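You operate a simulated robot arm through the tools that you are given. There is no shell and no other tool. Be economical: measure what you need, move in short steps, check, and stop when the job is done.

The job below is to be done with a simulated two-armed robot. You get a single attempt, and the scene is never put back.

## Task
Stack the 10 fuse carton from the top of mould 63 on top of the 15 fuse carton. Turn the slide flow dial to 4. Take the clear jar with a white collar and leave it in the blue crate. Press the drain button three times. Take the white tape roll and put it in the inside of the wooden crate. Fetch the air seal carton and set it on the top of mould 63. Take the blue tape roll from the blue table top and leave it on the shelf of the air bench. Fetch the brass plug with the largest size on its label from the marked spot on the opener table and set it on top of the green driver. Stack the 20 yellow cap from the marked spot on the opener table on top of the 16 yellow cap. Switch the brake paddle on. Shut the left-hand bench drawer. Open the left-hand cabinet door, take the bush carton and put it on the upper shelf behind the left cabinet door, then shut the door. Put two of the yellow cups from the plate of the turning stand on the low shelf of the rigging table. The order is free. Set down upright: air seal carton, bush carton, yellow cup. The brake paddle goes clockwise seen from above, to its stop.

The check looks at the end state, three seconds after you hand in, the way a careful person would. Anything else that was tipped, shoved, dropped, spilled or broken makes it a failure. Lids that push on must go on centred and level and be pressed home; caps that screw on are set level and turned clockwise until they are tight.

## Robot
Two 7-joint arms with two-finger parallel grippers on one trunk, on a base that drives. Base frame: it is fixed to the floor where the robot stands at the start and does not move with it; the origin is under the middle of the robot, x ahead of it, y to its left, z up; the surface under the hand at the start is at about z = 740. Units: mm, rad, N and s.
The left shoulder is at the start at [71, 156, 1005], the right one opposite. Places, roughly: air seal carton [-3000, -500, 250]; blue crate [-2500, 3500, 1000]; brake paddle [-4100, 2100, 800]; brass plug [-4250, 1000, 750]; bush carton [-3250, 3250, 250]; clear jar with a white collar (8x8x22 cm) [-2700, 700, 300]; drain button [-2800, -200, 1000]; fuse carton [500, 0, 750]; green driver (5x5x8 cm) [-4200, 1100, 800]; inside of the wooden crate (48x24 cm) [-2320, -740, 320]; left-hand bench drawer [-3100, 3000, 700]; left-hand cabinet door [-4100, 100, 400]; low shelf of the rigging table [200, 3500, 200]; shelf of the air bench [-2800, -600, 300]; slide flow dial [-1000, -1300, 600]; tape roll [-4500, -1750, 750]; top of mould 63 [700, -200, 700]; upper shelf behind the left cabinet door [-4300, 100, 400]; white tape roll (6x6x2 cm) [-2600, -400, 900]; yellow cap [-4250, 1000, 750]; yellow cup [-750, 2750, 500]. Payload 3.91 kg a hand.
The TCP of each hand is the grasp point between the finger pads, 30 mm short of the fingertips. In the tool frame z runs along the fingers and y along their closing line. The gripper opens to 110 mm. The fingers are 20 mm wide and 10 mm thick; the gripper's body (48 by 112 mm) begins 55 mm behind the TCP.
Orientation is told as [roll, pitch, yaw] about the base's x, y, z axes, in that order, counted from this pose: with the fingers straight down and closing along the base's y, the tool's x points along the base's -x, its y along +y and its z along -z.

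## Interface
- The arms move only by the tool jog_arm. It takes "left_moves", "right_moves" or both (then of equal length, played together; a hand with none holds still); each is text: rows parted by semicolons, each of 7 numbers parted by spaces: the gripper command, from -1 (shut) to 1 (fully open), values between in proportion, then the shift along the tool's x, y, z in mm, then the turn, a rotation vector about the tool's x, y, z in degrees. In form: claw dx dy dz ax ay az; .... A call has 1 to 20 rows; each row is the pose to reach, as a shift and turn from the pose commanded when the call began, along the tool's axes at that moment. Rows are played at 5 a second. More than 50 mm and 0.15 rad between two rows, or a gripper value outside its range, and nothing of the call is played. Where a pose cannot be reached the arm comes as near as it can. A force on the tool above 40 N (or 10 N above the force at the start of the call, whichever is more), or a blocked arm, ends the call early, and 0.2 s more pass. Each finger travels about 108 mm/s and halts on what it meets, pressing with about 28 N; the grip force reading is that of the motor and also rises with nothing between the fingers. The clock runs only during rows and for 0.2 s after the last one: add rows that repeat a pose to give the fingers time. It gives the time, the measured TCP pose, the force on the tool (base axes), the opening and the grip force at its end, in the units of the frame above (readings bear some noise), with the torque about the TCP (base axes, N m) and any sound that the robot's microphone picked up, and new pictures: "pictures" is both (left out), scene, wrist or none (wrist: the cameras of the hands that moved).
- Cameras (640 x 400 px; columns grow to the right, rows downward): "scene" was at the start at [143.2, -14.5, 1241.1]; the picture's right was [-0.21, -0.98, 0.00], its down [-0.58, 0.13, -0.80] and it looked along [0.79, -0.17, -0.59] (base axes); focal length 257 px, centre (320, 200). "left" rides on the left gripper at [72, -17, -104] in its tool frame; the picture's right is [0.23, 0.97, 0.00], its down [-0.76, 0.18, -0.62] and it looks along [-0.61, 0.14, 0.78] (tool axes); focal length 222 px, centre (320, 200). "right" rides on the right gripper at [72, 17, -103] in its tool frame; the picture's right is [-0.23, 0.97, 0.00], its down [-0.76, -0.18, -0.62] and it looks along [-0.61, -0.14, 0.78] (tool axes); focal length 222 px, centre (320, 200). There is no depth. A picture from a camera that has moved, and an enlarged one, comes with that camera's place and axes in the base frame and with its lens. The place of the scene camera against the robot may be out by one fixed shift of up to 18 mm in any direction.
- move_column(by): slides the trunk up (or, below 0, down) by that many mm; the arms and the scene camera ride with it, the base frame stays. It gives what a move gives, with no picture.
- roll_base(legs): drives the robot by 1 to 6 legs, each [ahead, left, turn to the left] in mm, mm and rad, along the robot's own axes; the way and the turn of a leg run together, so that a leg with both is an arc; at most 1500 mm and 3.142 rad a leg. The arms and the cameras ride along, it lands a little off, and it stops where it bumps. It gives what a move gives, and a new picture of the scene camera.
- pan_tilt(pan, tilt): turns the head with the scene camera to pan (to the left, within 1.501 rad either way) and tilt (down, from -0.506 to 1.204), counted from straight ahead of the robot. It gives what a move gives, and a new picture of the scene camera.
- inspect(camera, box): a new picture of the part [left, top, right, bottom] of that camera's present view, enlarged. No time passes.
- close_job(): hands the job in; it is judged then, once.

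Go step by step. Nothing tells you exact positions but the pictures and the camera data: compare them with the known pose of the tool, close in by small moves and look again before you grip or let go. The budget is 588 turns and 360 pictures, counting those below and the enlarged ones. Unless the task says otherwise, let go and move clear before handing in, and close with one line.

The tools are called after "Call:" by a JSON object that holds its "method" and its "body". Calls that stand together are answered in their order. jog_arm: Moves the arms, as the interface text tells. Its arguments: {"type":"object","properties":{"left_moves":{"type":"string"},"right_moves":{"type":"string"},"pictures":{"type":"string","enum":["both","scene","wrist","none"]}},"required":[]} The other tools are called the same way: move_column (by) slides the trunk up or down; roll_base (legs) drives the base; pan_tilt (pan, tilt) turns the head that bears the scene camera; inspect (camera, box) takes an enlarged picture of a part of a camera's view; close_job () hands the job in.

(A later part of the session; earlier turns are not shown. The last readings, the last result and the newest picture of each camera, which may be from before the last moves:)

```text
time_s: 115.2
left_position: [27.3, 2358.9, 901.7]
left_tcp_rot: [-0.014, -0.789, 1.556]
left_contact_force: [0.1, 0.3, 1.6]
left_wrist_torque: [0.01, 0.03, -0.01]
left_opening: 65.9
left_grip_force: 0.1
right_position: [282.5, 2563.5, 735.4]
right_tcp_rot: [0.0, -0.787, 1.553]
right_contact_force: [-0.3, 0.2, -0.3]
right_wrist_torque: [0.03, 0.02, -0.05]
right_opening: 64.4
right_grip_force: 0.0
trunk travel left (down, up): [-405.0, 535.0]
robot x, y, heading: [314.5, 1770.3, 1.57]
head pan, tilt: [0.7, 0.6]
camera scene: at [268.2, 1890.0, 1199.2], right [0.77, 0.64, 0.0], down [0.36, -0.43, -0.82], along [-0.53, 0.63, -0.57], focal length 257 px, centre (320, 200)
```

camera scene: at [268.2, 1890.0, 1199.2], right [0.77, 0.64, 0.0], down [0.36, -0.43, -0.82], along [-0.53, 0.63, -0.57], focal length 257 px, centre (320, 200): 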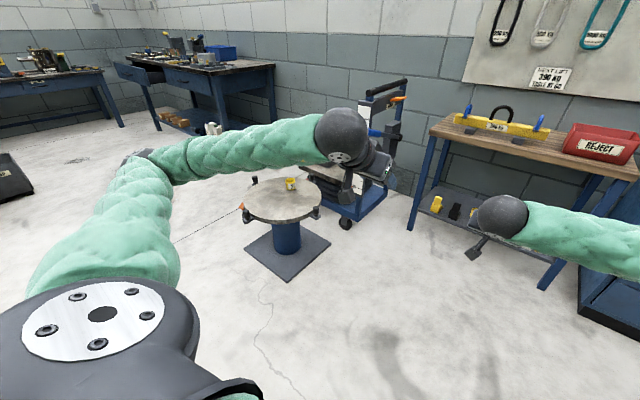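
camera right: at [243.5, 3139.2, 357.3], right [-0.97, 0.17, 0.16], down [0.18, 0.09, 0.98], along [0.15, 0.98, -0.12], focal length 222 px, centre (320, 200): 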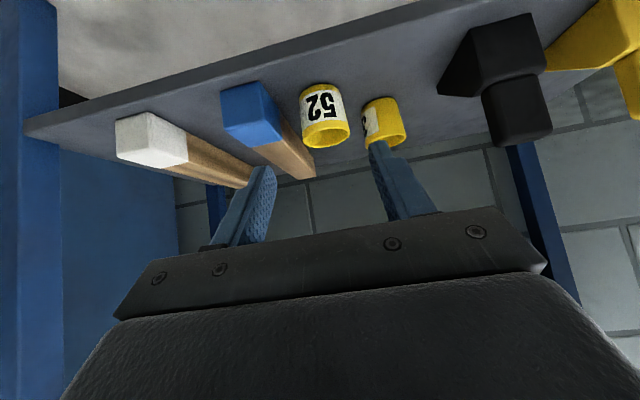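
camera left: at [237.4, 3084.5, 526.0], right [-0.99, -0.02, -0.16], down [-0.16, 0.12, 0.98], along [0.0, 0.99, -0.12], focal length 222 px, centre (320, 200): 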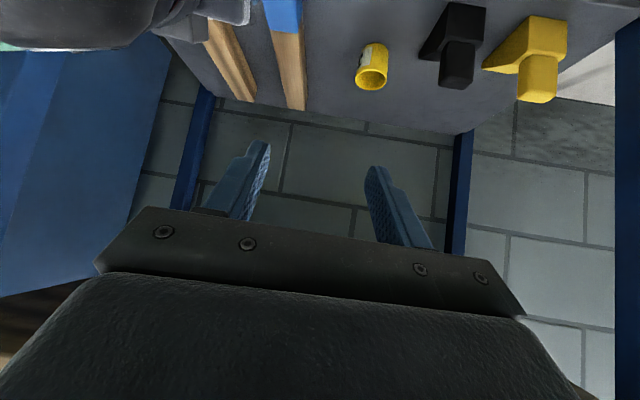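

I'll untilt and tuck both hands, and put the trunk back at its starting height.

Call:
{"method": "jog_arm", "body": {"left_moves": "0.2 -6 0 -6 0 5 0; 0.2 -12 0 -12 0 10 0; 0.2 -18 0 -18 0 15 0; 0.2 -24 0 -24 0 20 0; 0.2 -30 0 -30 0 25 0; 0.2 -36 0 -36 0 30 0; 0.2 -42 0 -42 0 35 0; 0.2 -48 0 -48 0 40 0; 0.2 -54 0 -54 0 45 0; 0.2 -54 0 -54 0 45 0", "right_moves": "0.17 3 -30 -34 0 5 0; 0.17 5 -60 -68 0 10 0; 0.17 8 -91 -102 0 15 0; 0.17 10 -121 -136 0 20 0; 0.17 13 -151 -170 0 25 0; 0.17 15 -181 -204 0 30 0; 0.17 18 -212 -238 0 35 0; 0.17 20 -242 -272 0 40 0; 0.17 23 -272 -306 0 45 0; 0.17 23 -272 -306 0 45 0", "pictures": "none"}}

Call:
{"method": "move_column", "body": {"by": 45}}

Call:
{"method": "roll_base", "body": {"legs": [[0, 0, 1.4]]}}

Call:
{"method": "pan_tilt", "body": {"pan": 0.0, "tilt": 0.35}}

```text
time_s: 117.4
left_position: [28.2, 2358.3, 979.6]
left_tcp_rot: [-0.01, -0.004, 1.546]
left_contact_force: [-1.0, 0.4, 0.7]
left_wrist_torque: [-0.02, -0.01, -0.02]
left_opening: 66.0
left_grip_force: 0.0
right_position: [552.5, 2328.4, 935.0]
right_tcp_rot: [0.002, -0.001, 1.555]
right_contact_force: [-0.3, -0.5, -0.1]
right_wrist_torque: [0.01, 0.0, 0.01]
right_opening: 64.3
right_grip_force: 0.0
trunk travel left (down, up): [-405.0, 535.0]
robot x, y, heading: [318.0, 1769.5, 1.568]
head pan, tilt: [0.7, 0.6]
```

```text
time_s: 118.2
left_position: [28.2, 2358.7, 1023.9]
left_tcp_rot: [-0.01, -0.003, 1.544]
left_contact_force: [0.5, 0.3, -1.1]
left_wrist_torque: [-0.02, -0.03, 0.04]
left_opening: 65.7
left_grip_force: 0.0
right_position: [551.9, 2326.6, 979.9]
right_tcp_rot: [0.0, -0.001, 1.553]
right_contact_force: [0.0, 0.2, -1.1]
right_wrist_torque: [0.0, -0.01, 0.03]
right_opening: 64.6
right_grip_force: 0.1
trunk travel left (down, up): [-450.0, 490.0]
robot x, y, heading: [316.9, 1768.7, 1.566]
head pan, tilt: [0.7, 0.6]
```

```text
time_s: 122.1
left_position: [-313.3, 1582.9, 1022.9]
left_tcp_rot: [-0.011, -0.005, 2.946]
left_contact_force: [-0.2, -0.3, 0.5]
left_wrist_torque: [0.0, -0.03, 0.0]
left_opening: 66.0
left_grip_force: 0.1
right_position: [-194.2, 2092.1, 979.3]
right_tcp_rot: [0.0, 0.0, 2.955]
right_contact_force: [0.6, 0.5, 0.9]
right_wrist_torque: [0.02, -0.04, -0.01]
right_opening: 64.1
right_grip_force: 0.1
trunk travel left (down, up): [-450.0, 490.0]
robot x, y, heading: [320.7, 1767.8, 2.973]
head pan, tilt: [0.7, 0.6]
camera scene: at [198.9, 1735.6, 1244.2], right [-0.5, 0.86, 0.0], down [0.49, 0.28, -0.82], along [-0.71, -0.42, -0.57], focal length 257 px, centre (320, 200)
```

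scene: 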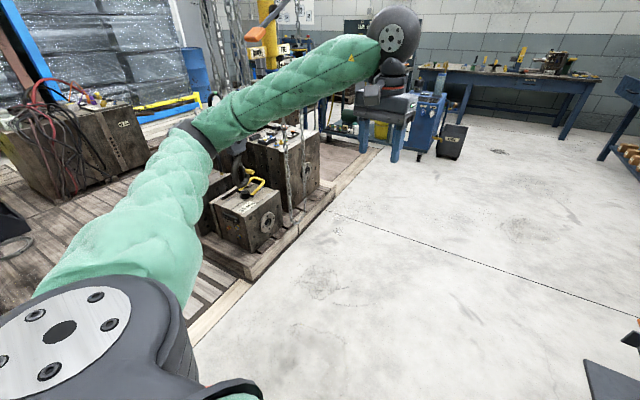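

```text
time_s: 123.2
left_position: [-313.7, 1582.3, 1023.6]
left_tcp_rot: [-0.01, -0.005, 2.945]
left_contact_force: [-0.3, -0.4, -0.3]
left_wrist_torque: [-0.01, 0.05, 0.01]
left_opening: 65.6
left_grip_force: 0.0
right_position: [-195.1, 2092.9, 979.7]
right_tcp_rot: [0.003, 0.0, 2.954]
right_contact_force: [0.4, -0.5, -1.2]
right_wrist_torque: [-0.01, -0.01, 0.01]
right_opening: 64.8
right_grip_force: 0.0
trunk travel left (down, up): [-450.0, 490.0]
robot x, y, heading: [312.2, 1767.3, 2.968]
head pan, tilt: [0.0, 0.351]
camera scene: at [183.5, 1796.2, 1267.0], right [0.17, 0.99, 0.0], down [0.34, -0.06, -0.94], along [-0.93, 0.16, -0.34], focal length 257 px, centre (320, 200)
```

scene: 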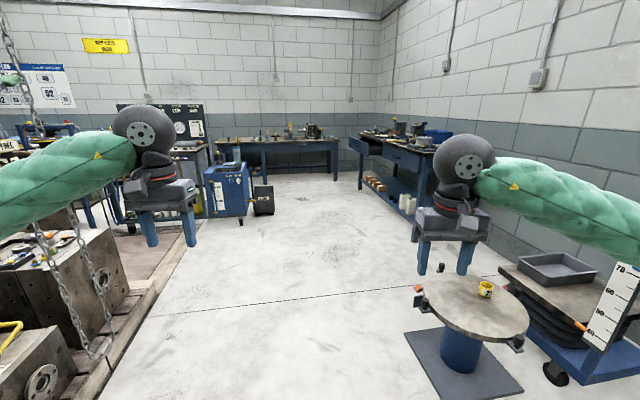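

Call:
{"method": "roll_base", "body": {"legs": [[0, 0, 0.173], [1500, 0, 0], [400, 0, 0]]}}

Call:
{"method": "pan_tilt", "body": {"pan": 0.75, "tilt": 0.4}}

Call:
{"method": "pan_tilt", "body": {"pan": -0.55, "tilt": 0.4}}

```text
time_s: 126.6
left_position: [-589.4, 1476.2, 1021.0]
left_tcp_rot: [0.002, 0.0, 3.119]
left_contact_force: [0.6, 0.3, 0.5]
left_wrist_torque: [-0.02, -0.01, -0.02]
left_opening: 66.1
left_grip_force: 0.0
right_position: [-569.5, 1998.3, 981.8]
right_tcp_rot: [0.005, -0.005, 3.137]
right_contact_force: [-0.8, -0.1, -0.2]
right_wrist_torque: [-0.03, 0.01, -0.02]
right_opening: 64.3
right_grip_force: 0.0
trunk travel left (down, up): [-450.0, 490.0]
robot x, y, heading: [-9.0, 1771.8, -3.13]
head pan, tilt: [0.0, 0.351]
stopped in leg 2: the robot was blocked; the commanded pose is now the measured one
camera scene: at [-141.8, 1776.3, 1268.2], right [-0.01, 1.0, 0.0], down [0.34, 0.0, -0.94], along [-0.94, -0.01, -0.34], focal length 257 px, centre (320, 200)
```

scene: 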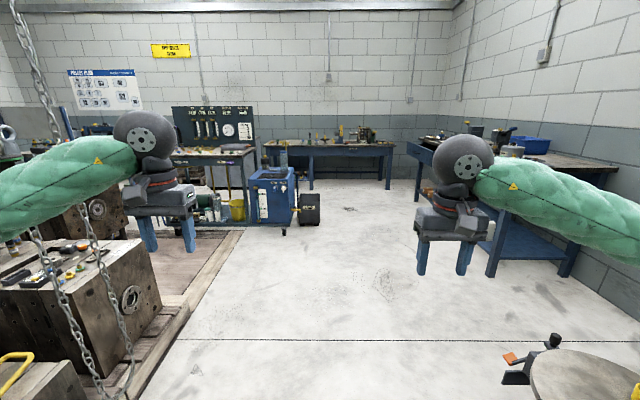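

```text
time_s: 127.7
left_position: [-588.5, 1476.0, 1021.2]
left_tcp_rot: [0.001, 0.0, 3.122]
left_contact_force: [0.1, 0.0, -0.3]
left_wrist_torque: [-0.01, -0.03, -0.01]
left_opening: 66.0
left_grip_force: 0.0
right_position: [-569.0, 1999.0, 981.2]
right_tcp_rot: [0.005, -0.008, 3.135]
right_contact_force: [0.0, 0.8, 0.5]
right_wrist_torque: [0.02, 0.01, 0.01]
right_opening: 64.2
right_grip_force: 0.1
trunk travel left (down, up): [-450.0, 490.0]
robot x, y, heading: [-12.6, 1768.1, -3.135]
head pan, tilt: [0.75, 0.4]
camera scene: at [-115.0, 1713.4, 1263.3], right [-0.69, 0.73, 0.0], down [0.28, 0.26, -0.92], along [-0.67, -0.64, -0.38], focal length 257 px, centre (320, 200)
```

scene: 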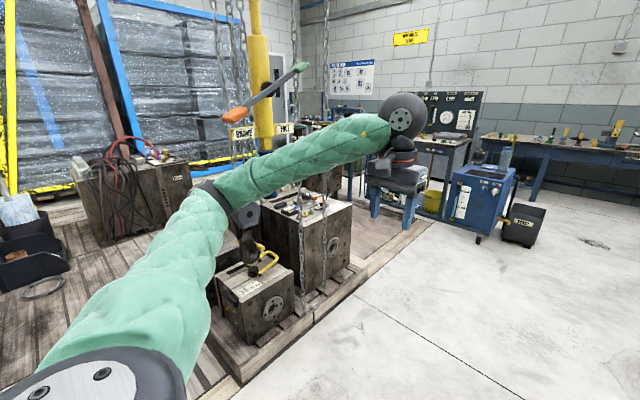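

```text
time_s: 129.2
left_position: [-588.3, 1477.1, 1021.0]
left_tcp_rot: [0.003, 0.0, 3.12]
left_contact_force: [0.0, 0.5, 0.0]
left_wrist_torque: [0.01, 0.02, 0.01]
left_opening: 66.0
left_grip_force: 0.0
right_position: [-568.4, 1998.8, 981.6]
right_tcp_rot: [0.006, -0.007, 3.135]
right_contact_force: [-0.5, 0.3, 0.1]
right_wrist_torque: [0.01, 0.0, 0.0]
right_opening: 64.2
right_grip_force: 0.1
trunk travel left (down, up): [-450.0, 490.0]
robot x, y, heading: [-11.3, 1769.4, -3.133]
head pan, tilt: [-0.55, 0.4]
camera scene: at [-127.1, 1824.6, 1262.9], right [0.51, 0.86, -0.01], down [0.33, -0.2, -0.92], along [-0.79, 0.47, -0.39], focal length 257 px, centre (320, 200)
```

scene: 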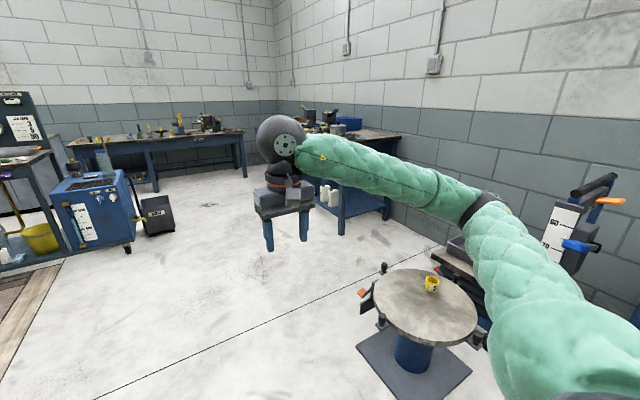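

The left elbow met the hoist chain. I'll step back, shift 210 mm towards +y and go on along the aisle.

Call:
{"method": "roll_base", "body": {"legs": [[-60, 0, 0], [0, -210, 0], [700, 0, 0]]}}

```text
time_s: 134.7
left_position: [-1228.8, 1683.2, 1015.6]
left_tcp_rot: [-0.004, 0.005, 3.108]
left_contact_force: [-0.1, 0.1, -0.6]
left_wrist_torque: [0.0, -0.02, -0.02]
left_opening: 66.2
left_grip_force: 0.1
right_position: [-1205.5, 2204.9, 979.0]
right_tcp_rot: [0.001, 0.0, 3.127]
right_contact_force: [-0.2, 0.5, 0.4]
right_wrist_torque: [0.01, 0.01, 0.0]
right_opening: 64.6
right_grip_force: 0.1
trunk travel left (down, up): [-450.0, 490.0]
robot x, y, heading: [-646.1, 1970.1, 3.141]
head pan, tilt: [-0.55, 0.4]
camera scene: at [-766.7, 2024.9, 1262.4], right [0.52, 0.85, 0.0], down [0.33, -0.2, -0.92], along [-0.78, 0.48, -0.39], focal length 257 px, centre (320, 200)
```

scene: 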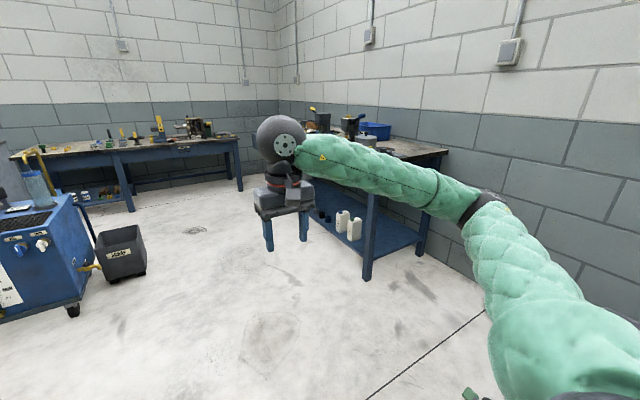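

Call:
{"method": "roll_base", "body": {"legs": [[700, 0, 0]]}}

Call:
{"method": "pan_tilt", "body": {"pan": 0.6, "tilt": 0.5}}

```text
time_s: 138.6
left_position: [-1938.4, 1683.9, 1015.2]
left_tcp_rot: [-0.004, 0.005, 3.109]
left_contact_force: [1.0, 1.0, 0.2]
left_wrist_torque: [-0.02, 0.02, 0.0]
left_opening: 65.9
left_grip_force: 0.0
right_position: [-1913.2, 2205.8, 979.1]
right_tcp_rot: [0.002, -0.001, 3.123]
right_contact_force: [-0.3, 0.0, 0.2]
right_wrist_torque: [0.01, 0.0, -0.02]
right_opening: 64.2
right_grip_force: 0.2
trunk travel left (down, up): [-450.0, 490.0]
robot x, y, heading: [-1352.9, 1976.9, 3.138]
head pan, tilt: [-0.55, 0.4]
camera scene: at [-1475.9, 2026.1, 1262.4], right [0.52, 0.85, 0.0], down [0.33, -0.2, -0.92], along [-0.78, 0.48, -0.39], focal length 257 px, centre (320, 200)
```

scene: 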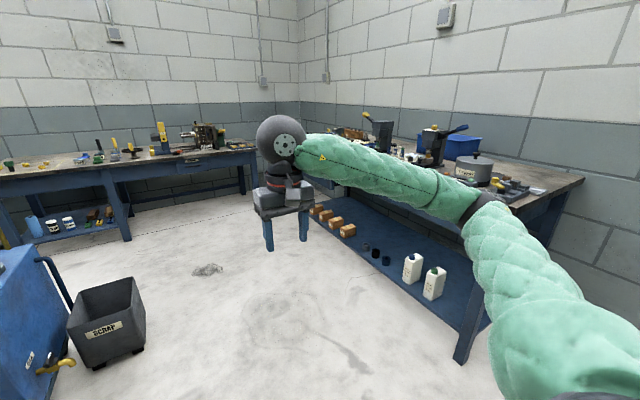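

```text
time_s: 140.0
left_position: [-1938.4, 1683.5, 1015.8]
left_tcp_rot: [-0.004, 0.005, 3.108]
left_contact_force: [-0.2, 0.6, -0.1]
left_wrist_torque: [0.0, -0.03, 0.01]
left_opening: 65.7
left_grip_force: 0.0
right_position: [-1913.8, 2206.8, 979.8]
right_tcp_rot: [0.0, -0.003, 3.123]
right_contact_force: [-0.6, 0.4, -0.2]
right_wrist_torque: [-0.02, 0.0, 0.0]
right_opening: 64.4
right_grip_force: 0.0
trunk travel left (down, up): [-450.0, 490.0]
robot x, y, heading: [-1353.1, 1972.3, 3.132]
head pan, tilt: [0.6, 0.499]
camera scene: at [-1471.6, 1926.4, 1253.3], right [-0.56, 0.83, 0.0], down [0.4, 0.27, -0.88], along [-0.73, -0.49, -0.48], focal length 257 px, centre (320, 200)
```

scene: 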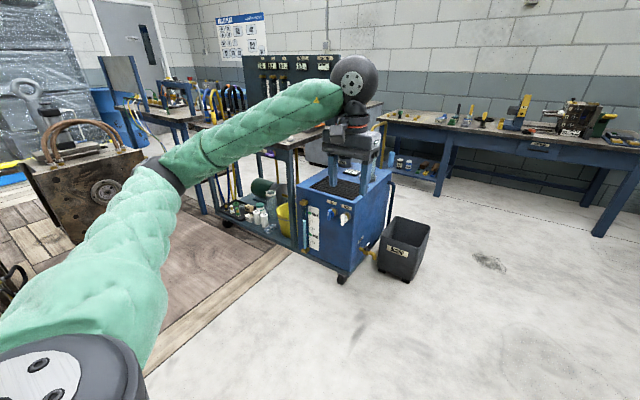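

Call:
{"method": "inspect", "body": {"camera": "scene", "box": [190, 130, 350, 260]}}

```text
3.08 times, centred on (270, 195) of scene
camera zoom: at [-1471.6, 1926.4, 1253.3], right [-0.56, 0.83, 0.0], down [0.4, 0.27, -0.88], along [-0.73, -0.49, -0.48], focal length 792 px, centre (474, 215)
```

zoom: 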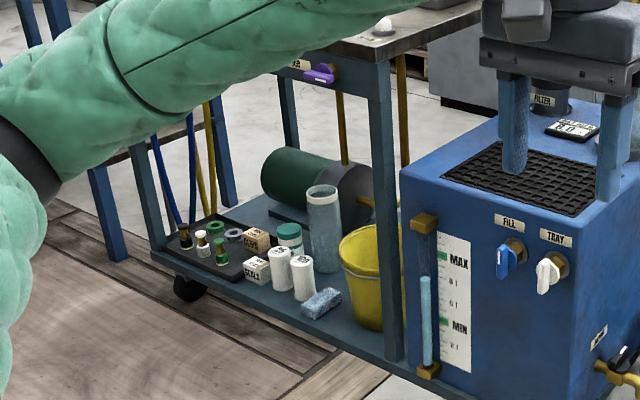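

The tall clear jar stands on the low shelf of the bench near (-2640,703), and that bench's open long side faces +x at x≈-2430. I'll drive round to stand in front of it, stopping short to look.

Call:
{"method": "roll_base", "body": {"legs": [[250, 0, 0], [0, 1030, 0]]}}

Call:
{"method": "pan_tilt", "body": {"pan": 0.25, "tilt": 0.6}}

```text
time_s: 145.5
left_position: [-2171.3, 838.6, 1014.0]
left_tcp_rot: [-0.004, 0.008, -3.124]
left_contact_force: [-0.8, -0.5, -1.5]
left_wrist_torque: [0.0, -0.04, 0.01]
left_opening: 65.7
left_grip_force: 0.1
right_position: [-2173.1, 1362.0, 978.3]
right_tcp_rot: [0.001, 0.0, -3.11]
right_contact_force: [-1.7, -0.1, -0.1]
right_wrist_torque: [-0.03, -0.08, 0.0]
right_opening: 64.5
right_grip_force: 0.1
trunk travel left (down, up): [-450.0, 490.0]
robot x, y, heading: [-1598.3, 1157.7, -3.092]
head pan, tilt: [0.6, 0.499]
stopped in leg 2: the robot was blocked; the commanded pose is now the measured one
camera scene: at [-1718.5, 1103.8, 1252.8], right [-0.6, 0.8, 0.0], down [0.39, 0.29, -0.88], along [-0.7, -0.53, -0.48], focal length 257 px, centre (320, 200)
```

scene: 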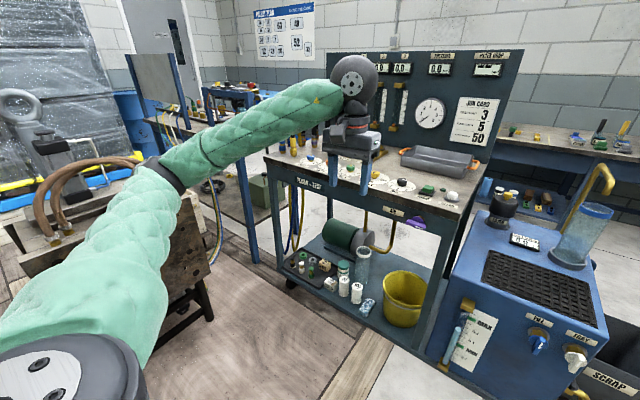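

```text
time_s: 146.3
left_position: [-2170.3, 838.8, 1015.5]
left_tcp_rot: [-0.003, 0.006, -3.124]
left_contact_force: [0.2, -0.1, 0.0]
left_wrist_torque: [0.0, -0.02, 0.03]
left_opening: 65.7
left_grip_force: 0.1
right_position: [-2169.8, 1364.2, 980.2]
right_tcp_rot: [0.0, -0.002, -3.11]
right_contact_force: [-0.7, -0.4, 0.6]
right_wrist_torque: [0.02, -0.04, -0.01]
right_opening: 64.2
right_grip_force: 0.0
trunk travel left (down, up): [-450.0, 490.0]
robot x, y, heading: [-1599.8, 1161.7, -3.095]
head pan, tilt: [0.25, 0.6]
camera scene: at [-1727.1, 1133.6, 1244.2], right [-0.29, 0.96, 0.0], down [0.54, 0.17, -0.82], along [-0.79, -0.24, -0.57], focal length 257 px, centre (320, 200)
```

scene: 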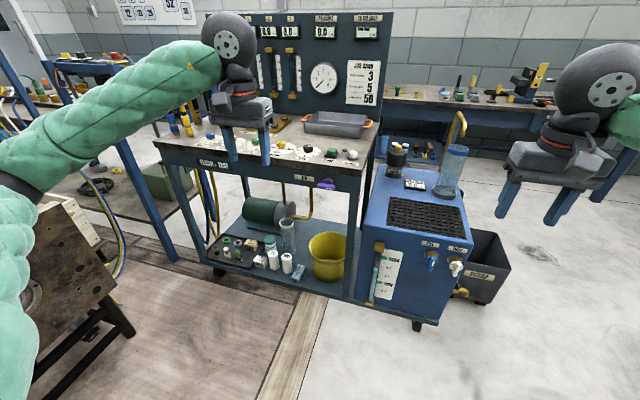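

Call:
{"method": "inspect", "body": {"camera": "scene", "box": [190, 190, 350, 290]}}

Call:
{"method": "inspect", "body": {"camera": "scene", "box": [370, 100, 530, 200]}}

```text
4.00 times, centred on (270, 240) of scene
camera zoom: at [-1727.1, 1133.6, 1244.2], right [-0.29, 0.96, 0.0], down [0.54, 0.17, -0.82], along [-0.79, -0.24, -0.57], focal length 1029 px, centre (520, 40)
```

zoom: 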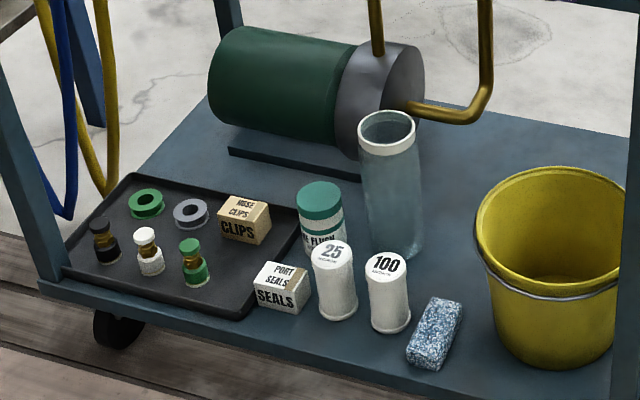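

```text
4.00 times, centred on (450, 150) of scene
camera zoom: at [-1727.1, 1133.6, 1244.2], right [-0.29, 0.96, 0.0], down [0.54, 0.17, -0.82], along [-0.79, -0.24, -0.57], focal length 1029 px, centre (-200, 400)
```

zoom: 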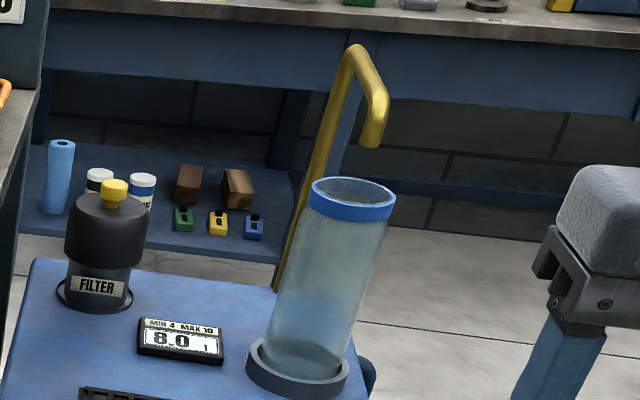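

The shelf jar has the white collar, so it is the right one; the jar on the blue unit has a blue collar. I'll look at what blocked me on the left.

Call:
{"method": "pan_tilt", "body": {"pan": 1.2, "tilt": 0.6}}

```text
time_s: 147.6
left_position: [-2169.6, 839.4, 1016.5]
left_tcp_rot: [-0.003, 0.006, -3.125]
left_contact_force: [-0.2, -0.1, -0.3]
left_wrist_torque: [-0.01, 0.0, 0.02]
left_opening: 66.1
left_grip_force: 0.1
right_position: [-2169.1, 1363.4, 980.6]
right_tcp_rot: [0.001, -0.004, -3.11]
right_contact_force: [0.1, 0.2, 0.0]
right_wrist_torque: [0.01, -0.01, -0.04]
right_opening: 64.6
right_grip_force: 0.0
trunk travel left (down, up): [-450.0, 490.0]
robot x, y, heading: [-1599.2, 1159.5, -3.091]
head pan, tilt: [1.201, 0.6]
camera scene: at [-1670.3, 1075.8, 1244.2], right [-0.95, 0.32, 0.0], down [0.18, 0.54, -0.82], along [-0.26, -0.78, -0.57], focal length 257 px, centre (320, 200)
```

scene: 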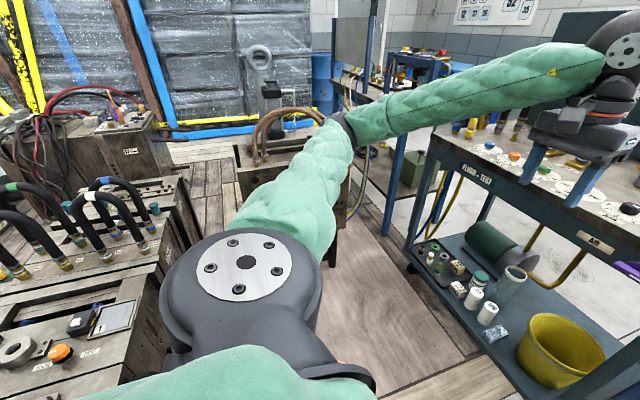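

The base had met a mould on the left at x>-1450. I'll raise the right hand, move ahead past it, then slide left.

Call:
{"method": "jog_arm", "body": {"right_moves": "0.17 0 10 -40 0 0 0; 0.17 0 20 -80 0 0 0; 0.17 0 30 -120 0 0 0", "pictures": "none"}}

Call:
{"method": "roll_base", "body": {"legs": [[0, -30, -0.05], [270, 0, 0], [0, 220, 0]]}}

Call:
{"method": "pan_tilt", "body": {"pan": 0.3, "tilt": 0.7}}

```text
time_s: 148.4
left_position: [-2168.3, 838.4, 1015.9]
left_tcp_rot: [-0.003, 0.005, -3.125]
left_contact_force: [0.3, -0.2, -0.6]
left_wrist_torque: [0.02, 0.02, 0.01]
left_opening: 65.9
left_grip_force: 0.0
right_position: [-2165.1, 1333.5, 1100.5]
right_tcp_rot: [0.0, -0.004, -3.11]
right_contact_force: [-0.6, -0.2, -0.6]
right_wrist_torque: [-0.02, 0.0, -0.02]
right_opening: 64.4
right_grip_force: 0.0
trunk travel left (down, up): [-450.0, 490.0]
robot x, y, heading: [-1599.0, 1160.1, -3.097]
head pan, tilt: [1.201, 0.6]
```

```text
time_s: 152.0
left_position: [-2450.8, 676.9, 1015.5]
left_tcp_rot: [-0.002, 0.006, 3.112]
left_contact_force: [0.3, 0.1, 0.8]
left_wrist_torque: [0.0, 0.01, -0.01]
left_opening: 66.0
left_grip_force: 0.0
right_position: [-2424.3, 1170.1, 1099.3]
right_tcp_rot: [-0.001, -0.005, 3.126]
right_contact_force: [0.3, -0.7, 0.2]
right_wrist_torque: [0.01, 0.01, -0.01]
right_opening: 64.6
right_grip_force: 0.0
trunk travel left (down, up): [-450.0, 490.0]
robot x, y, heading: [-1867.5, 966.5, 3.143]
head pan, tilt: [1.201, 0.6]
camera scene: at [-1941.3, 889.3, 1244.1], right [-0.93, 0.36, 0.0], down [0.21, 0.53, -0.82], along [-0.3, -0.77, -0.57], focal length 257 px, centre (320, 200)
```

scene: 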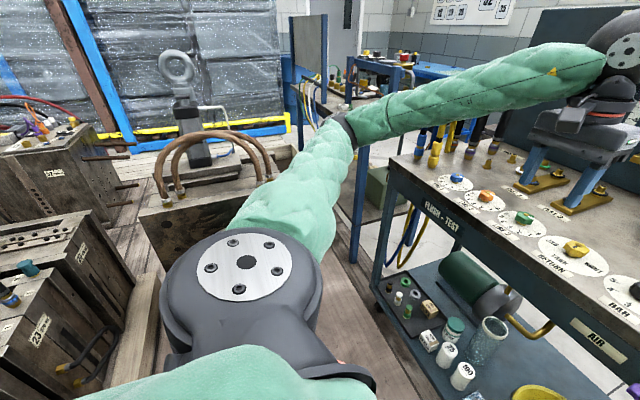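

```text
time_s: 153.2
left_position: [-2452.0, 678.0, 1016.3]
left_tcp_rot: [-0.004, 0.005, 3.112]
left_contact_force: [-0.3, 0.6, -0.3]
left_wrist_torque: [0.0, -0.02, 0.0]
left_opening: 66.2
left_grip_force: 0.1
right_position: [-2424.1, 1170.8, 1097.8]
right_tcp_rot: [0.003, -0.003, 3.125]
right_contact_force: [-0.4, 0.4, -0.4]
right_wrist_torque: [0.0, 0.02, 0.01]
right_opening: 64.3
right_grip_force: 0.2
trunk travel left (down, up): [-450.0, 490.0]
robot x, y, heading: [-1864.5, 970.2, 3.147]
head pan, tilt: [0.3, 0.7]
camera scene: at [-1990.4, 948.0, 1235.6], right [-0.3, 0.96, 0.0], down [0.62, 0.19, -0.76], along [-0.73, -0.23, -0.64], focal length 257 px, centre (320, 200)
```

scene: 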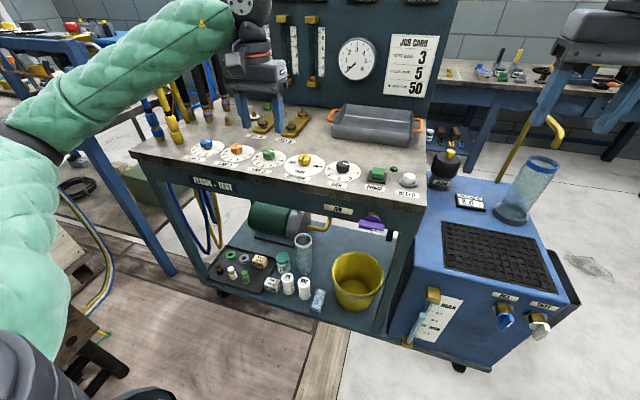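

I'm well placed. I'll back 80 mm, tilt the left hand in front of the bench edge and lower the trunk.

Call:
{"method": "roll_base", "body": {"legs": [[-80, 0, 0]]}}

Call:
{"method": "jog_arm", "body": {"left_moves": "1 12 0 0 0 -7.5 0; 1 24 0 0 0 -15 0; 1 36 0 0 0 -22.5 0; 1 48 0 0 0 -30 0; 1 60 0 0 0 -37.5 0; 1 70 0 0 0 -45 0; 1 70 0 0 0 -45 0", "pictures": "none"}}

Call:
{"method": "move_column", "body": {"by": -400}}

Call:
{"method": "inspect", "body": {"camera": "left", "box": [0, 0, 640, 400]}}

```text
time_s: 154.2
left_position: [-2369.2, 676.6, 1016.4]
left_tcp_rot: [-0.003, 0.004, 3.113]
left_contact_force: [0.1, 0.4, 0.9]
left_wrist_torque: [0.02, 0.03, -0.03]
left_opening: 65.9
left_grip_force: 0.0
right_position: [-2342.9, 1169.4, 1100.4]
right_tcp_rot: [0.003, -0.004, 3.129]
right_contact_force: [-0.6, 0.1, -0.2]
right_wrist_torque: [-0.02, 0.04, 0.03]
right_opening: 64.5
right_grip_force: 0.1
trunk travel left (down, up): [-450.0, 490.0]
robot x, y, heading: [-1785.9, 966.5, -3.14]
head pan, tilt: [0.3, 0.7]
camera scene: at [-1908.8, 947.8, 1235.8], right [-0.3, 0.95, 0.0], down [0.61, 0.19, -0.77], along [-0.73, -0.23, -0.64], focal length 257 px, centre (320, 200)
```

scene: 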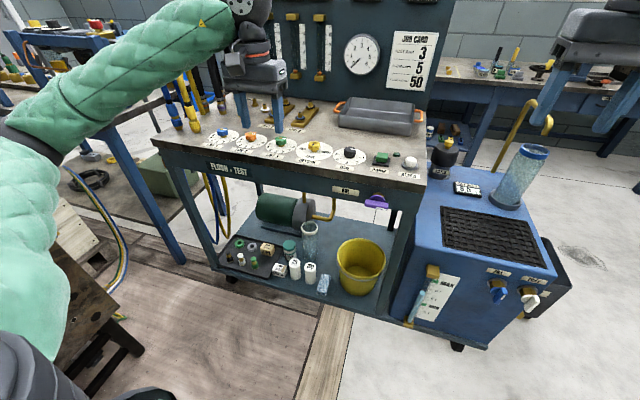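

```text
time_s: 155.8
left_position: [-2342.5, 667.6, 1037.6]
left_tcp_rot: [-0.004, -0.779, 3.116]
left_contact_force: [0.2, 0.0, 0.0]
left_wrist_torque: [0.02, 0.01, 0.0]
left_opening: 110.0
left_grip_force: 0.2
left hand out of reach, approached as far as the arm can: row 5, 6, 7
right_position: [-2344.7, 1171.0, 1098.2]
right_tcp_rot: [0.002, -0.004, 3.127]
right_contact_force: [0.0, -0.2, 0.1]
right_wrist_torque: [-0.02, -0.01, 0.0]
right_opening: 64.3
right_grip_force: 0.0
trunk travel left (down, up): [-450.0, 490.0]
robot x, y, heading: [-1786.4, 968.3, -3.143]
head pan, tilt: [0.3, 0.7]
```

```text
time_s: 159.7
left_position: [-2342.1, 667.8, 636.6]
left_tcp_rot: [-0.003, -0.779, 3.116]
left_contact_force: [-0.2, -0.1, 0.0]
left_wrist_torque: [-0.04, -0.02, 0.02]
left_opening: 109.8
left_grip_force: 0.1
right_position: [-2344.4, 1170.2, 699.4]
right_tcp_rot: [0.003, -0.006, 3.128]
right_contact_force: [0.5, 0.4, -0.1]
right_wrist_torque: [0.02, -0.01, -0.02]
right_opening: 64.5
right_grip_force: 0.0
trunk travel left (down, up): [-50.0, 890.0]
robot x, y, heading: [-1786.6, 968.1, -3.142]
head pan, tilt: [0.3, 0.7]
```

```text
1.00 times, centred on (320, 200) of left (not enlarged: the box is as wide or as high as the picture)
camera zoom: at [-2218.5, 679.7, 659.3], right [0.13, -0.98, -0.16], down [-0.11, -0.18, 0.98], along [-0.98, -0.11, -0.13], focal length 222 px, centre (320, 200)
```

zoom: 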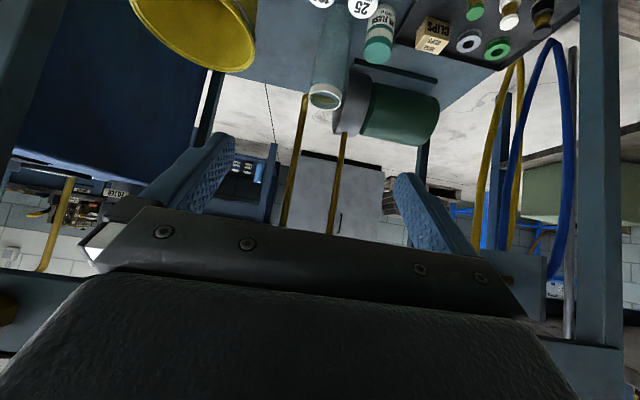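

Call:
{"method": "jog_arm", "body": {"left_moves": "1 28 0 28 0 0 0; 1 55 0 56 0 0 0; 1 83 0 84 0 0 0; 1 110 0 112 0 0 0; 1 110 0 112 0 0 0", "pictures": "wrist"}}

```text
time_s: 160.9
left_position: [-2377.8, 661.8, 479.1]
left_tcp_rot: [-0.004, -0.779, 3.116]
left_contact_force: [0.0, 0.2, 0.5]
left_wrist_torque: [0.0, -0.03, -0.01]
left_opening: 110.1
left_grip_force: 0.1
left hand out of reach, approached as far as the arm can: row 1, 2, 3, 4, 5
right_position: [-2342.9, 1170.8, 698.6]
right_tcp_rot: [0.001, -0.003, 3.127]
right_contact_force: [-0.5, 0.1, -0.6]
right_wrist_torque: [0.02, 0.0, 0.0]
right_opening: 64.4
right_grip_force: 0.1
trunk travel left (down, up): [-50.0, 890.0]
robot x, y, heading: [-1784.8, 971.0, -3.141]
head pan, tilt: [0.3, 0.7]
camera left: at [-2255.3, 674.2, 500.6], right [0.13, -0.98, -0.16], down [-0.11, -0.18, 0.98], along [-0.98, -0.11, -0.13], focal length 222 px, centre (320, 200)
```

left: 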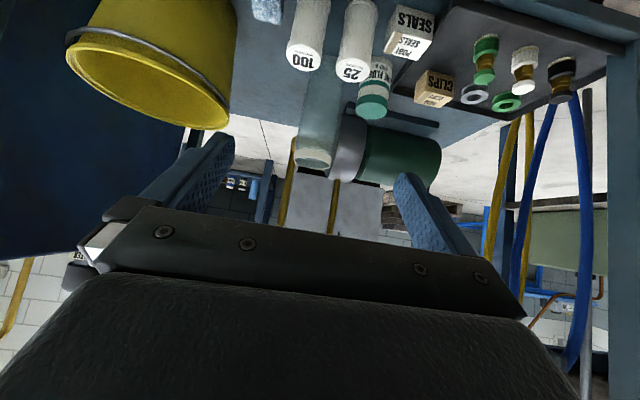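

By triangulation the jar rim is at about (-2660,651,379), with the neighbouring bottles topping out near z 285. I'll drive 80 mm ahead and re-sync the hand pose.

Call:
{"method": "roll_base", "body": {"legs": [[80, 0, 0]]}}

Call:
{"method": "jog_arm", "body": {"left_moves": "1 0 0 0 0 0 0; 1 0 0 0 0 0 0", "pictures": "none"}}

```text
time_s: 161.9
left_position: [-2461.1, 664.6, 478.8]
left_tcp_rot: [-0.005, -0.779, 3.114]
left_contact_force: [-0.9, 0.3, -0.1]
left_wrist_torque: [-0.02, -0.01, -0.02]
left_opening: 110.0
left_grip_force: 0.1
right_position: [-2425.0, 1172.1, 699.1]
right_tcp_rot: [0.002, -0.006, 3.126]
right_contact_force: [0.9, 0.7, -0.5]
right_wrist_torque: [0.01, 0.04, 0.02]
right_opening: 64.4
right_grip_force: 0.1
trunk travel left (down, up): [-50.0, 890.0]
robot x, y, heading: [-1863.1, 969.4, 3.138]
head pan, tilt: [0.3, 0.7]
camera scene: at [-1991.4, 948.2, 835.6], right [-0.29, 0.96, 0.0], down [0.62, 0.19, -0.76], along [-0.73, -0.23, -0.64], focal length 257 px, centre (320, 200)
```

scene: 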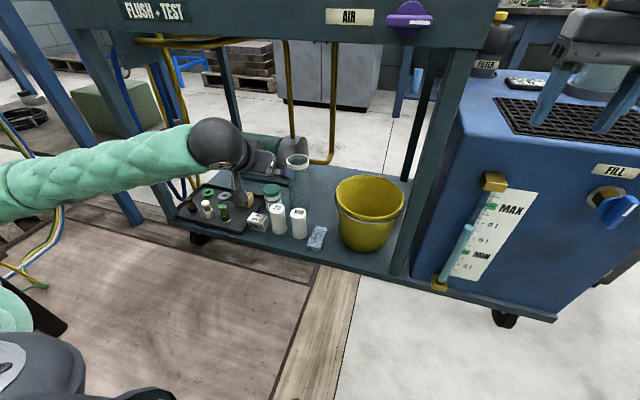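

```text
time_s: 162.5
left_position: [-2461.9, 664.6, 478.6]
left_tcp_rot: [-0.003, -0.778, 3.114]
left_contact_force: [0.4, -0.1, 0.2]
left_wrist_torque: [0.0, -0.02, 0.0]
left_opening: 110.0
left_grip_force: 0.0
right_position: [-2425.4, 1172.7, 699.7]
right_tcp_rot: [0.002, -0.005, 3.125]
right_contact_force: [0.1, -0.5, 0.8]
right_wrist_torque: [0.01, -0.02, 0.01]
right_opening: 64.3
right_grip_force: 0.1
trunk travel left (down, up): [-50.0, 890.0]
robot x, y, heading: [-1866.7, 970.3, 3.135]
head pan, tilt: [0.3, 0.7]
```

Call:
{"method": "jog_arm", "body": {"left_moves": "1 6 4 41 0 0 0; 1 12 8 82 0 0 0; 1 18 12 122 0 0 0; 1 24 16 163 0 0 0; 1 24 16 163 0 0 0", "pictures": "wrist"}}

```text
time_s: 163.7
left_position: [-2557.9, 650.4, 345.8]
left_tcp_rot: [-0.005, -0.779, 3.114]
left_contact_force: [0.2, -0.4, 0.2]
left_wrist_torque: [-0.02, 0.04, -0.02]
left_opening: 109.9
left_grip_force: 0.0
right_position: [-2425.3, 1172.7, 699.9]
right_tcp_rot: [0.003, -0.004, 3.126]
right_contact_force: [0.4, 0.9, 0.1]
right_wrist_torque: [-0.05, 0.01, 0.0]
right_opening: 64.4
right_grip_force: 0.1
trunk travel left (down, up): [-50.0, 890.0]
robot x, y, heading: [-1864.9, 967.1, 3.142]
head pan, tilt: [0.3, 0.7]
camera left: at [-2436.2, 662.5, 368.2], right [0.13, -0.98, -0.16], down [-0.11, -0.18, 0.98], along [-0.99, -0.11, -0.13], focal length 222 px, centre (320, 200)
```

left: 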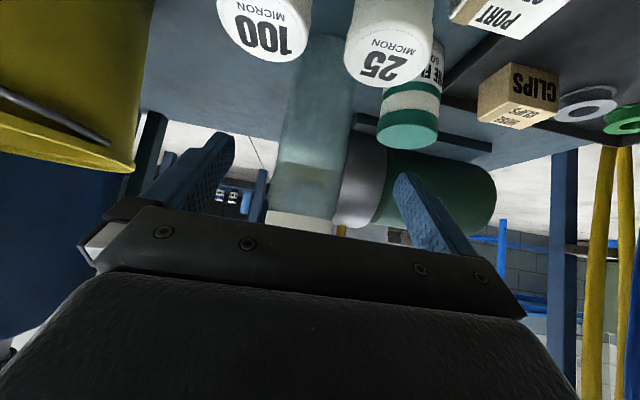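

The jar is centred between the fingers. Advancing 101 mm and gripping.

Call:
{"method": "jog_arm", "body": {"left_moves": "1 -17 1 19 0 0 0; 1 -34 2 38 0 0 0; 1 -51 3 57 0 0 0; 1 -67 4 75 0 0 0; 1 -67 4 75 0 0 0; -1 -67 4 75 0 0 0; -1 -67 4 75 0 0 0; -1 -67 4 75 0 0 0", "pictures": "wrist"}}

```text
time_s: 165.5
left_position: [-2657.0, 649.8, 340.6]
left_tcp_rot: [-0.005, -0.778, 3.115]
left_contact_force: [-1.0, 0.5, 0.8]
left_wrist_torque: [0.06, 0.09, -0.03]
left_opening: 78.2
left_grip_force: 27.7
right_position: [-2425.7, 1172.3, 698.4]
right_tcp_rot: [0.002, -0.003, 3.126]
right_contact_force: [-0.3, -0.1, 0.9]
right_wrist_torque: [0.01, 0.01, -0.03]
right_opening: 64.5
right_grip_force: 0.1
trunk travel left (down, up): [-50.0, 890.0]
robot x, y, heading: [-1866.2, 964.7, 3.138]
head pan, tilt: [0.3, 0.7]
camera left: at [-2534.4, 660.8, 362.5], right [0.13, -0.98, -0.16], down [-0.11, -0.18, 0.98], along [-0.99, -0.11, -0.13], focal length 222 px, centre (320, 200)
```

left: 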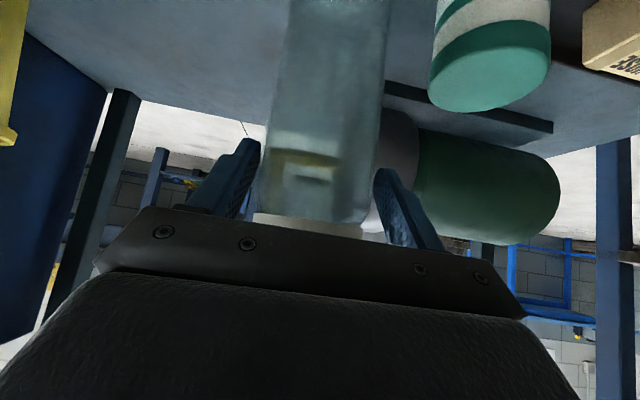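

The jar is gripped at 78 mm. I'll lift it clear of the bottles, draw it back with the arm, then back the base.

Call:
{"method": "jog_arm", "body": {"left_moves": "-1 -26 0 -27 0 0 0; -1 -52 0 -54 0 0 0; -1 -79 0 -81 0 0 0; -1 -108 0 -110 0 0 0; -1 -81 0 -138 0 0 0; -1 -54 0 -166 0 0 0; -1 -26 0 -194 0 0 0; -1 0 0 -222 0 0 0; -1 20 0 -242 0 0 0; -1 20 0 -242 0 0 0", "pictures": "wrist"}}

Call:
{"method": "roll_base", "body": {"legs": [[-100, 0, 0]]}}

```text
time_s: 167.7
left_position: [-2474.4, 646.8, 495.7]
left_tcp_rot: [-0.005, -0.777, 3.115]
left_contact_force: [0.0, 1.2, -0.5]
left_wrist_torque: [0.0, -0.03, 0.0]
left_opening: 78.3
left_grip_force: 28.0
right_position: [-2425.3, 1173.0, 699.3]
right_tcp_rot: [0.001, -0.004, 3.127]
right_contact_force: [-0.1, -0.3, 1.1]
right_wrist_torque: [-0.03, -0.01, 0.0]
right_opening: 64.3
right_grip_force: 0.0
trunk travel left (down, up): [-50.0, 890.0]
robot x, y, heading: [-1862.6, 972.3, 3.136]
head pan, tilt: [0.3, 0.7]
camera left: at [-2350.2, 657.2, 517.7], right [0.13, -0.98, -0.16], down [-0.11, -0.18, 0.98], along [-0.99, -0.11, -0.13], focal length 222 px, centre (320, 200)
```

left: 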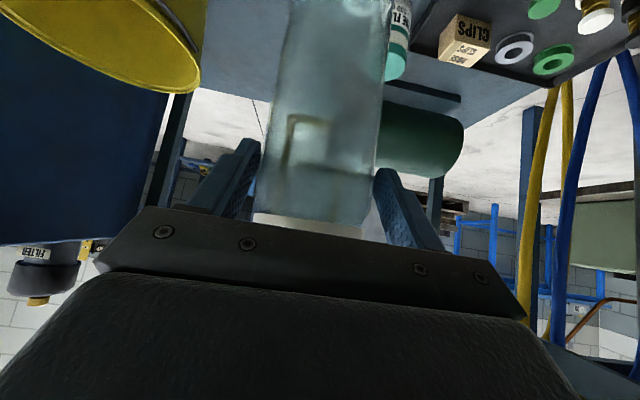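

```text
time_s: 168.9
left_position: [-2372.2, 646.4, 496.7]
left_tcp_rot: [-0.004, -0.778, 3.112]
left_contact_force: [0.1, 0.0, -0.7]
left_wrist_torque: [0.02, -0.03, -0.01]
left_opening: 77.9
left_grip_force: 27.8
right_position: [-2323.2, 1173.0, 698.7]
right_tcp_rot: [0.002, -0.004, 3.125]
right_contact_force: [-0.3, -0.1, 0.3]
right_wrist_torque: [-0.01, -0.01, -0.02]
right_opening: 64.4
right_grip_force: 0.0
trunk travel left (down, up): [-50.0, 890.0]
robot x, y, heading: [-1762.8, 966.3, 3.139]
head pan, tilt: [0.3, 0.7]
camera scene: at [-1888.9, 948.1, 835.6], right [-0.29, 0.96, 0.0], down [0.62, 0.19, -0.76], along [-0.73, -0.22, -0.64], focal length 257 px, centre (320, 200)
```

scene: 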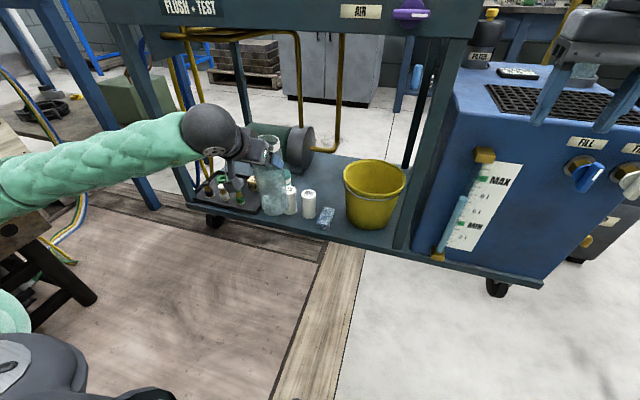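

Call:
{"method": "roll_base", "body": {"legs": [[-50, 0, 0], [0, -350, 0]]}}

```text
time_s: 169.9
left_position: [-2333.3, 647.1, 495.1]
left_tcp_rot: [-0.007, -0.779, 3.116]
left_contact_force: [0.0, 0.9, -0.9]
left_wrist_torque: [-0.01, -0.01, 0.0]
left_opening: 78.0
left_grip_force: 27.6
right_position: [-2285.9, 1174.0, 699.9]
right_tcp_rot: [0.004, -0.007, 3.127]
right_contact_force: [0.5, -0.8, 0.1]
right_wrist_torque: [0.0, 0.01, 0.03]
right_opening: 64.4
right_grip_force: 0.0
trunk travel left (down, up): [-50.0, 890.0]
robot x, y, heading: [-1727.2, 975.8, -3.137]
head pan, tilt: [0.3, 0.7]
stopped in leg 1: the robot was blocked; the commanded pose is now the measured one
camera scene: at [-1852.0, 950.4, 835.6], right [-0.3, 0.95, 0.0], down [0.62, 0.19, -0.76], along [-0.73, -0.23, -0.64], focal length 257 px, centre (320, 200)
```

scene: 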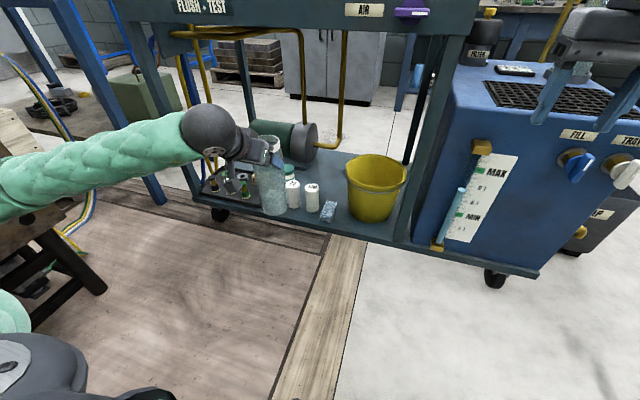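

Call:
{"method": "roll_base", "body": {"legs": [[15, 0, 0], [0, -450, 0], [-250, 0, 0]]}}

Call:
{"method": "move_column", "body": {"by": 400}}

Call:
{"method": "pan_tilt", "body": {"pan": -0.6, "tilt": 0.4}}

```text
time_s: 174.4
left_position: [-2103.1, 1097.0, 496.1]
left_tcp_rot: [-0.006, -0.78, 3.115]
left_contact_force: [0.0, -0.1, -1.2]
left_wrist_torque: [0.0, -0.06, -0.01]
left_opening: 78.0
left_grip_force: 27.2
right_position: [-2054.5, 1624.3, 701.1]
right_tcp_rot: [0.003, -0.007, 3.126]
right_contact_force: [-0.2, 0.6, 0.1]
right_wrist_torque: [-0.01, 0.03, -0.02]
right_opening: 64.4
right_grip_force: 0.1
trunk travel left (down, up): [-50.0, 890.0]
robot x, y, heading: [-1492.2, 1421.0, 3.145]
head pan, tilt: [0.3, 0.7]
camera scene: at [-1621.6, 1400.4, 835.6], right [-0.3, 0.96, 0.0], down [0.62, 0.19, -0.76], along [-0.73, -0.23, -0.64], focal length 257 px, centre (320, 200)
```

scene: 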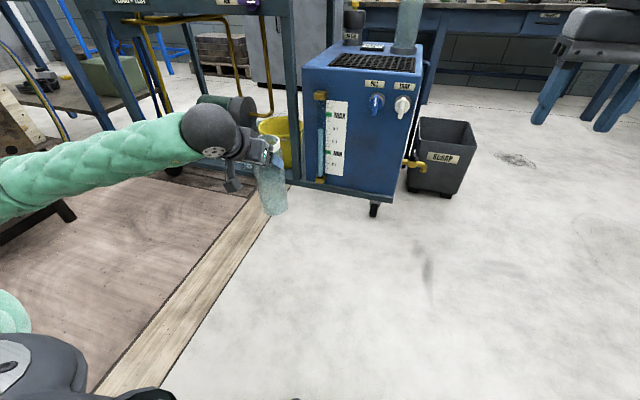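

```text
time_s: 178.2
left_position: [-2103.4, 1098.1, 895.9]
left_tcp_rot: [-0.005, -0.777, 3.113]
left_contact_force: [0.7, -0.3, -0.9]
left_wrist_torque: [0.01, -0.01, -0.01]
left_opening: 77.9
left_grip_force: 28.0
right_position: [-2055.2, 1625.0, 1100.9]
right_tcp_rot: [0.003, -0.008, 3.126]
right_contact_force: [-1.1, -0.4, -0.2]
right_wrist_torque: [0.01, 0.03, -0.02]
right_opening: 64.5
right_grip_force: 0.0
trunk travel left (down, up): [-450.0, 490.0]
robot x, y, heading: [-1496.1, 1421.9, 3.143]
head pan, tilt: [0.3, 0.7]
```

```text
time_s: 179.4
left_position: [-2103.0, 1096.6, 896.4]
left_tcp_rot: [-0.005, -0.778, 3.116]
left_contact_force: [0.0, 1.0, -1.4]
left_wrist_torque: [-0.01, -0.01, 0.01]
left_opening: 77.6
left_grip_force: 27.8
right_position: [-2055.3, 1622.6, 1099.9]
right_tcp_rot: [0.004, -0.007, 3.126]
right_contact_force: [0.7, -0.7, -0.1]
right_wrist_torque: [0.04, -0.01, 0.03]
right_opening: 64.3
right_grip_force: 0.0
trunk travel left (down, up): [-450.0, 490.0]
robot x, y, heading: [-1499.5, 1420.2, 3.141]
head pan, tilt: [-0.6, 0.4]
camera scene: at [-1617.0, 1477.8, 1262.4], right [0.56, 0.83, 0.0], down [0.32, -0.22, -0.92], along [-0.76, 0.52, -0.39], focal length 257 px, centre (320, 200)
```

scene: 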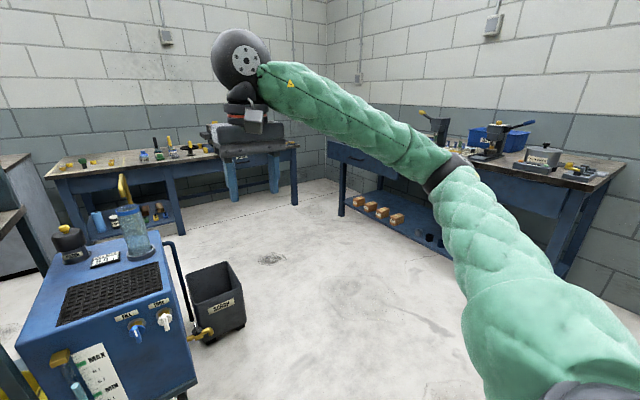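

Now I'll turn to face the +y bench and approach it.

Call:
{"method": "roll_base", "body": {"legs": [[0, -300, 0], [0, 0, -1.57], [0, 700, 0]]}}

Call:
{"method": "pan_tilt", "body": {"pan": 0.3, "tilt": 0.35}}

```text
time_s: 188.5
left_position: [-2535.0, 2263.7, 896.3]
left_tcp_rot: [-0.006, -0.778, 1.605]
left_contact_force: [0.4, 0.2, -0.4]
left_wrist_torque: [-0.04, 0.02, 0.01]
left_opening: 76.6
left_grip_force: 28.5
right_position: [-2007.1, 2247.1, 1101.4]
right_tcp_rot: [0.001, -0.007, 1.615]
right_contact_force: [-0.4, 0.0, -0.3]
right_wrist_torque: [0.02, 0.0, 0.01]
right_opening: 64.2
right_grip_force: 0.1
trunk travel left (down, up): [-450.0, 490.0]
robot x, y, heading: [-2174.6, 1680.1, 1.627]
head pan, tilt: [-0.6, 0.4]
camera scene: at [-2124.3, 1811.3, 1262.5], right [0.86, -0.52, 0.0], down [-0.2, -0.33, -0.92], along [0.48, 0.79, -0.39], focal length 257 px, centre (320, 200)
```

scene: 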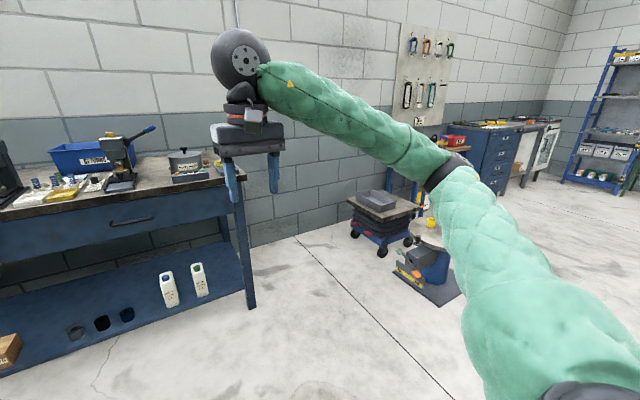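

```text
time_s: 189.7
left_position: [-2534.8, 2263.6, 896.2]
left_tcp_rot: [-0.004, -0.779, 1.601]
left_contact_force: [-0.3, -0.3, -0.8]
left_wrist_torque: [-0.03, 0.01, -0.01]
left_opening: 77.0
left_grip_force: 28.4
right_position: [-2006.9, 2246.7, 1101.2]
right_tcp_rot: [0.004, -0.005, 1.614]
right_contact_force: [0.3, -0.4, 0.0]
right_wrist_torque: [0.03, 0.0, -0.04]
right_opening: 64.5
right_grip_force: 0.0
trunk travel left (down, up): [-450.0, 490.0]
robot x, y, heading: [-2177.7, 1681.3, 1.629]
head pan, tilt: [0.3, 0.351]
camera scene: at [-2204.1, 1819.2, 1267.0], right [0.94, 0.35, 0.0], down [0.12, -0.32, -0.94], along [-0.33, 0.88, -0.34], focal length 257 px, centre (320, 200)
```

scene: 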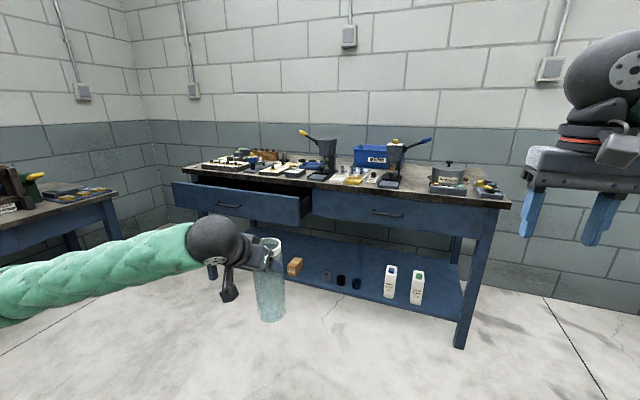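

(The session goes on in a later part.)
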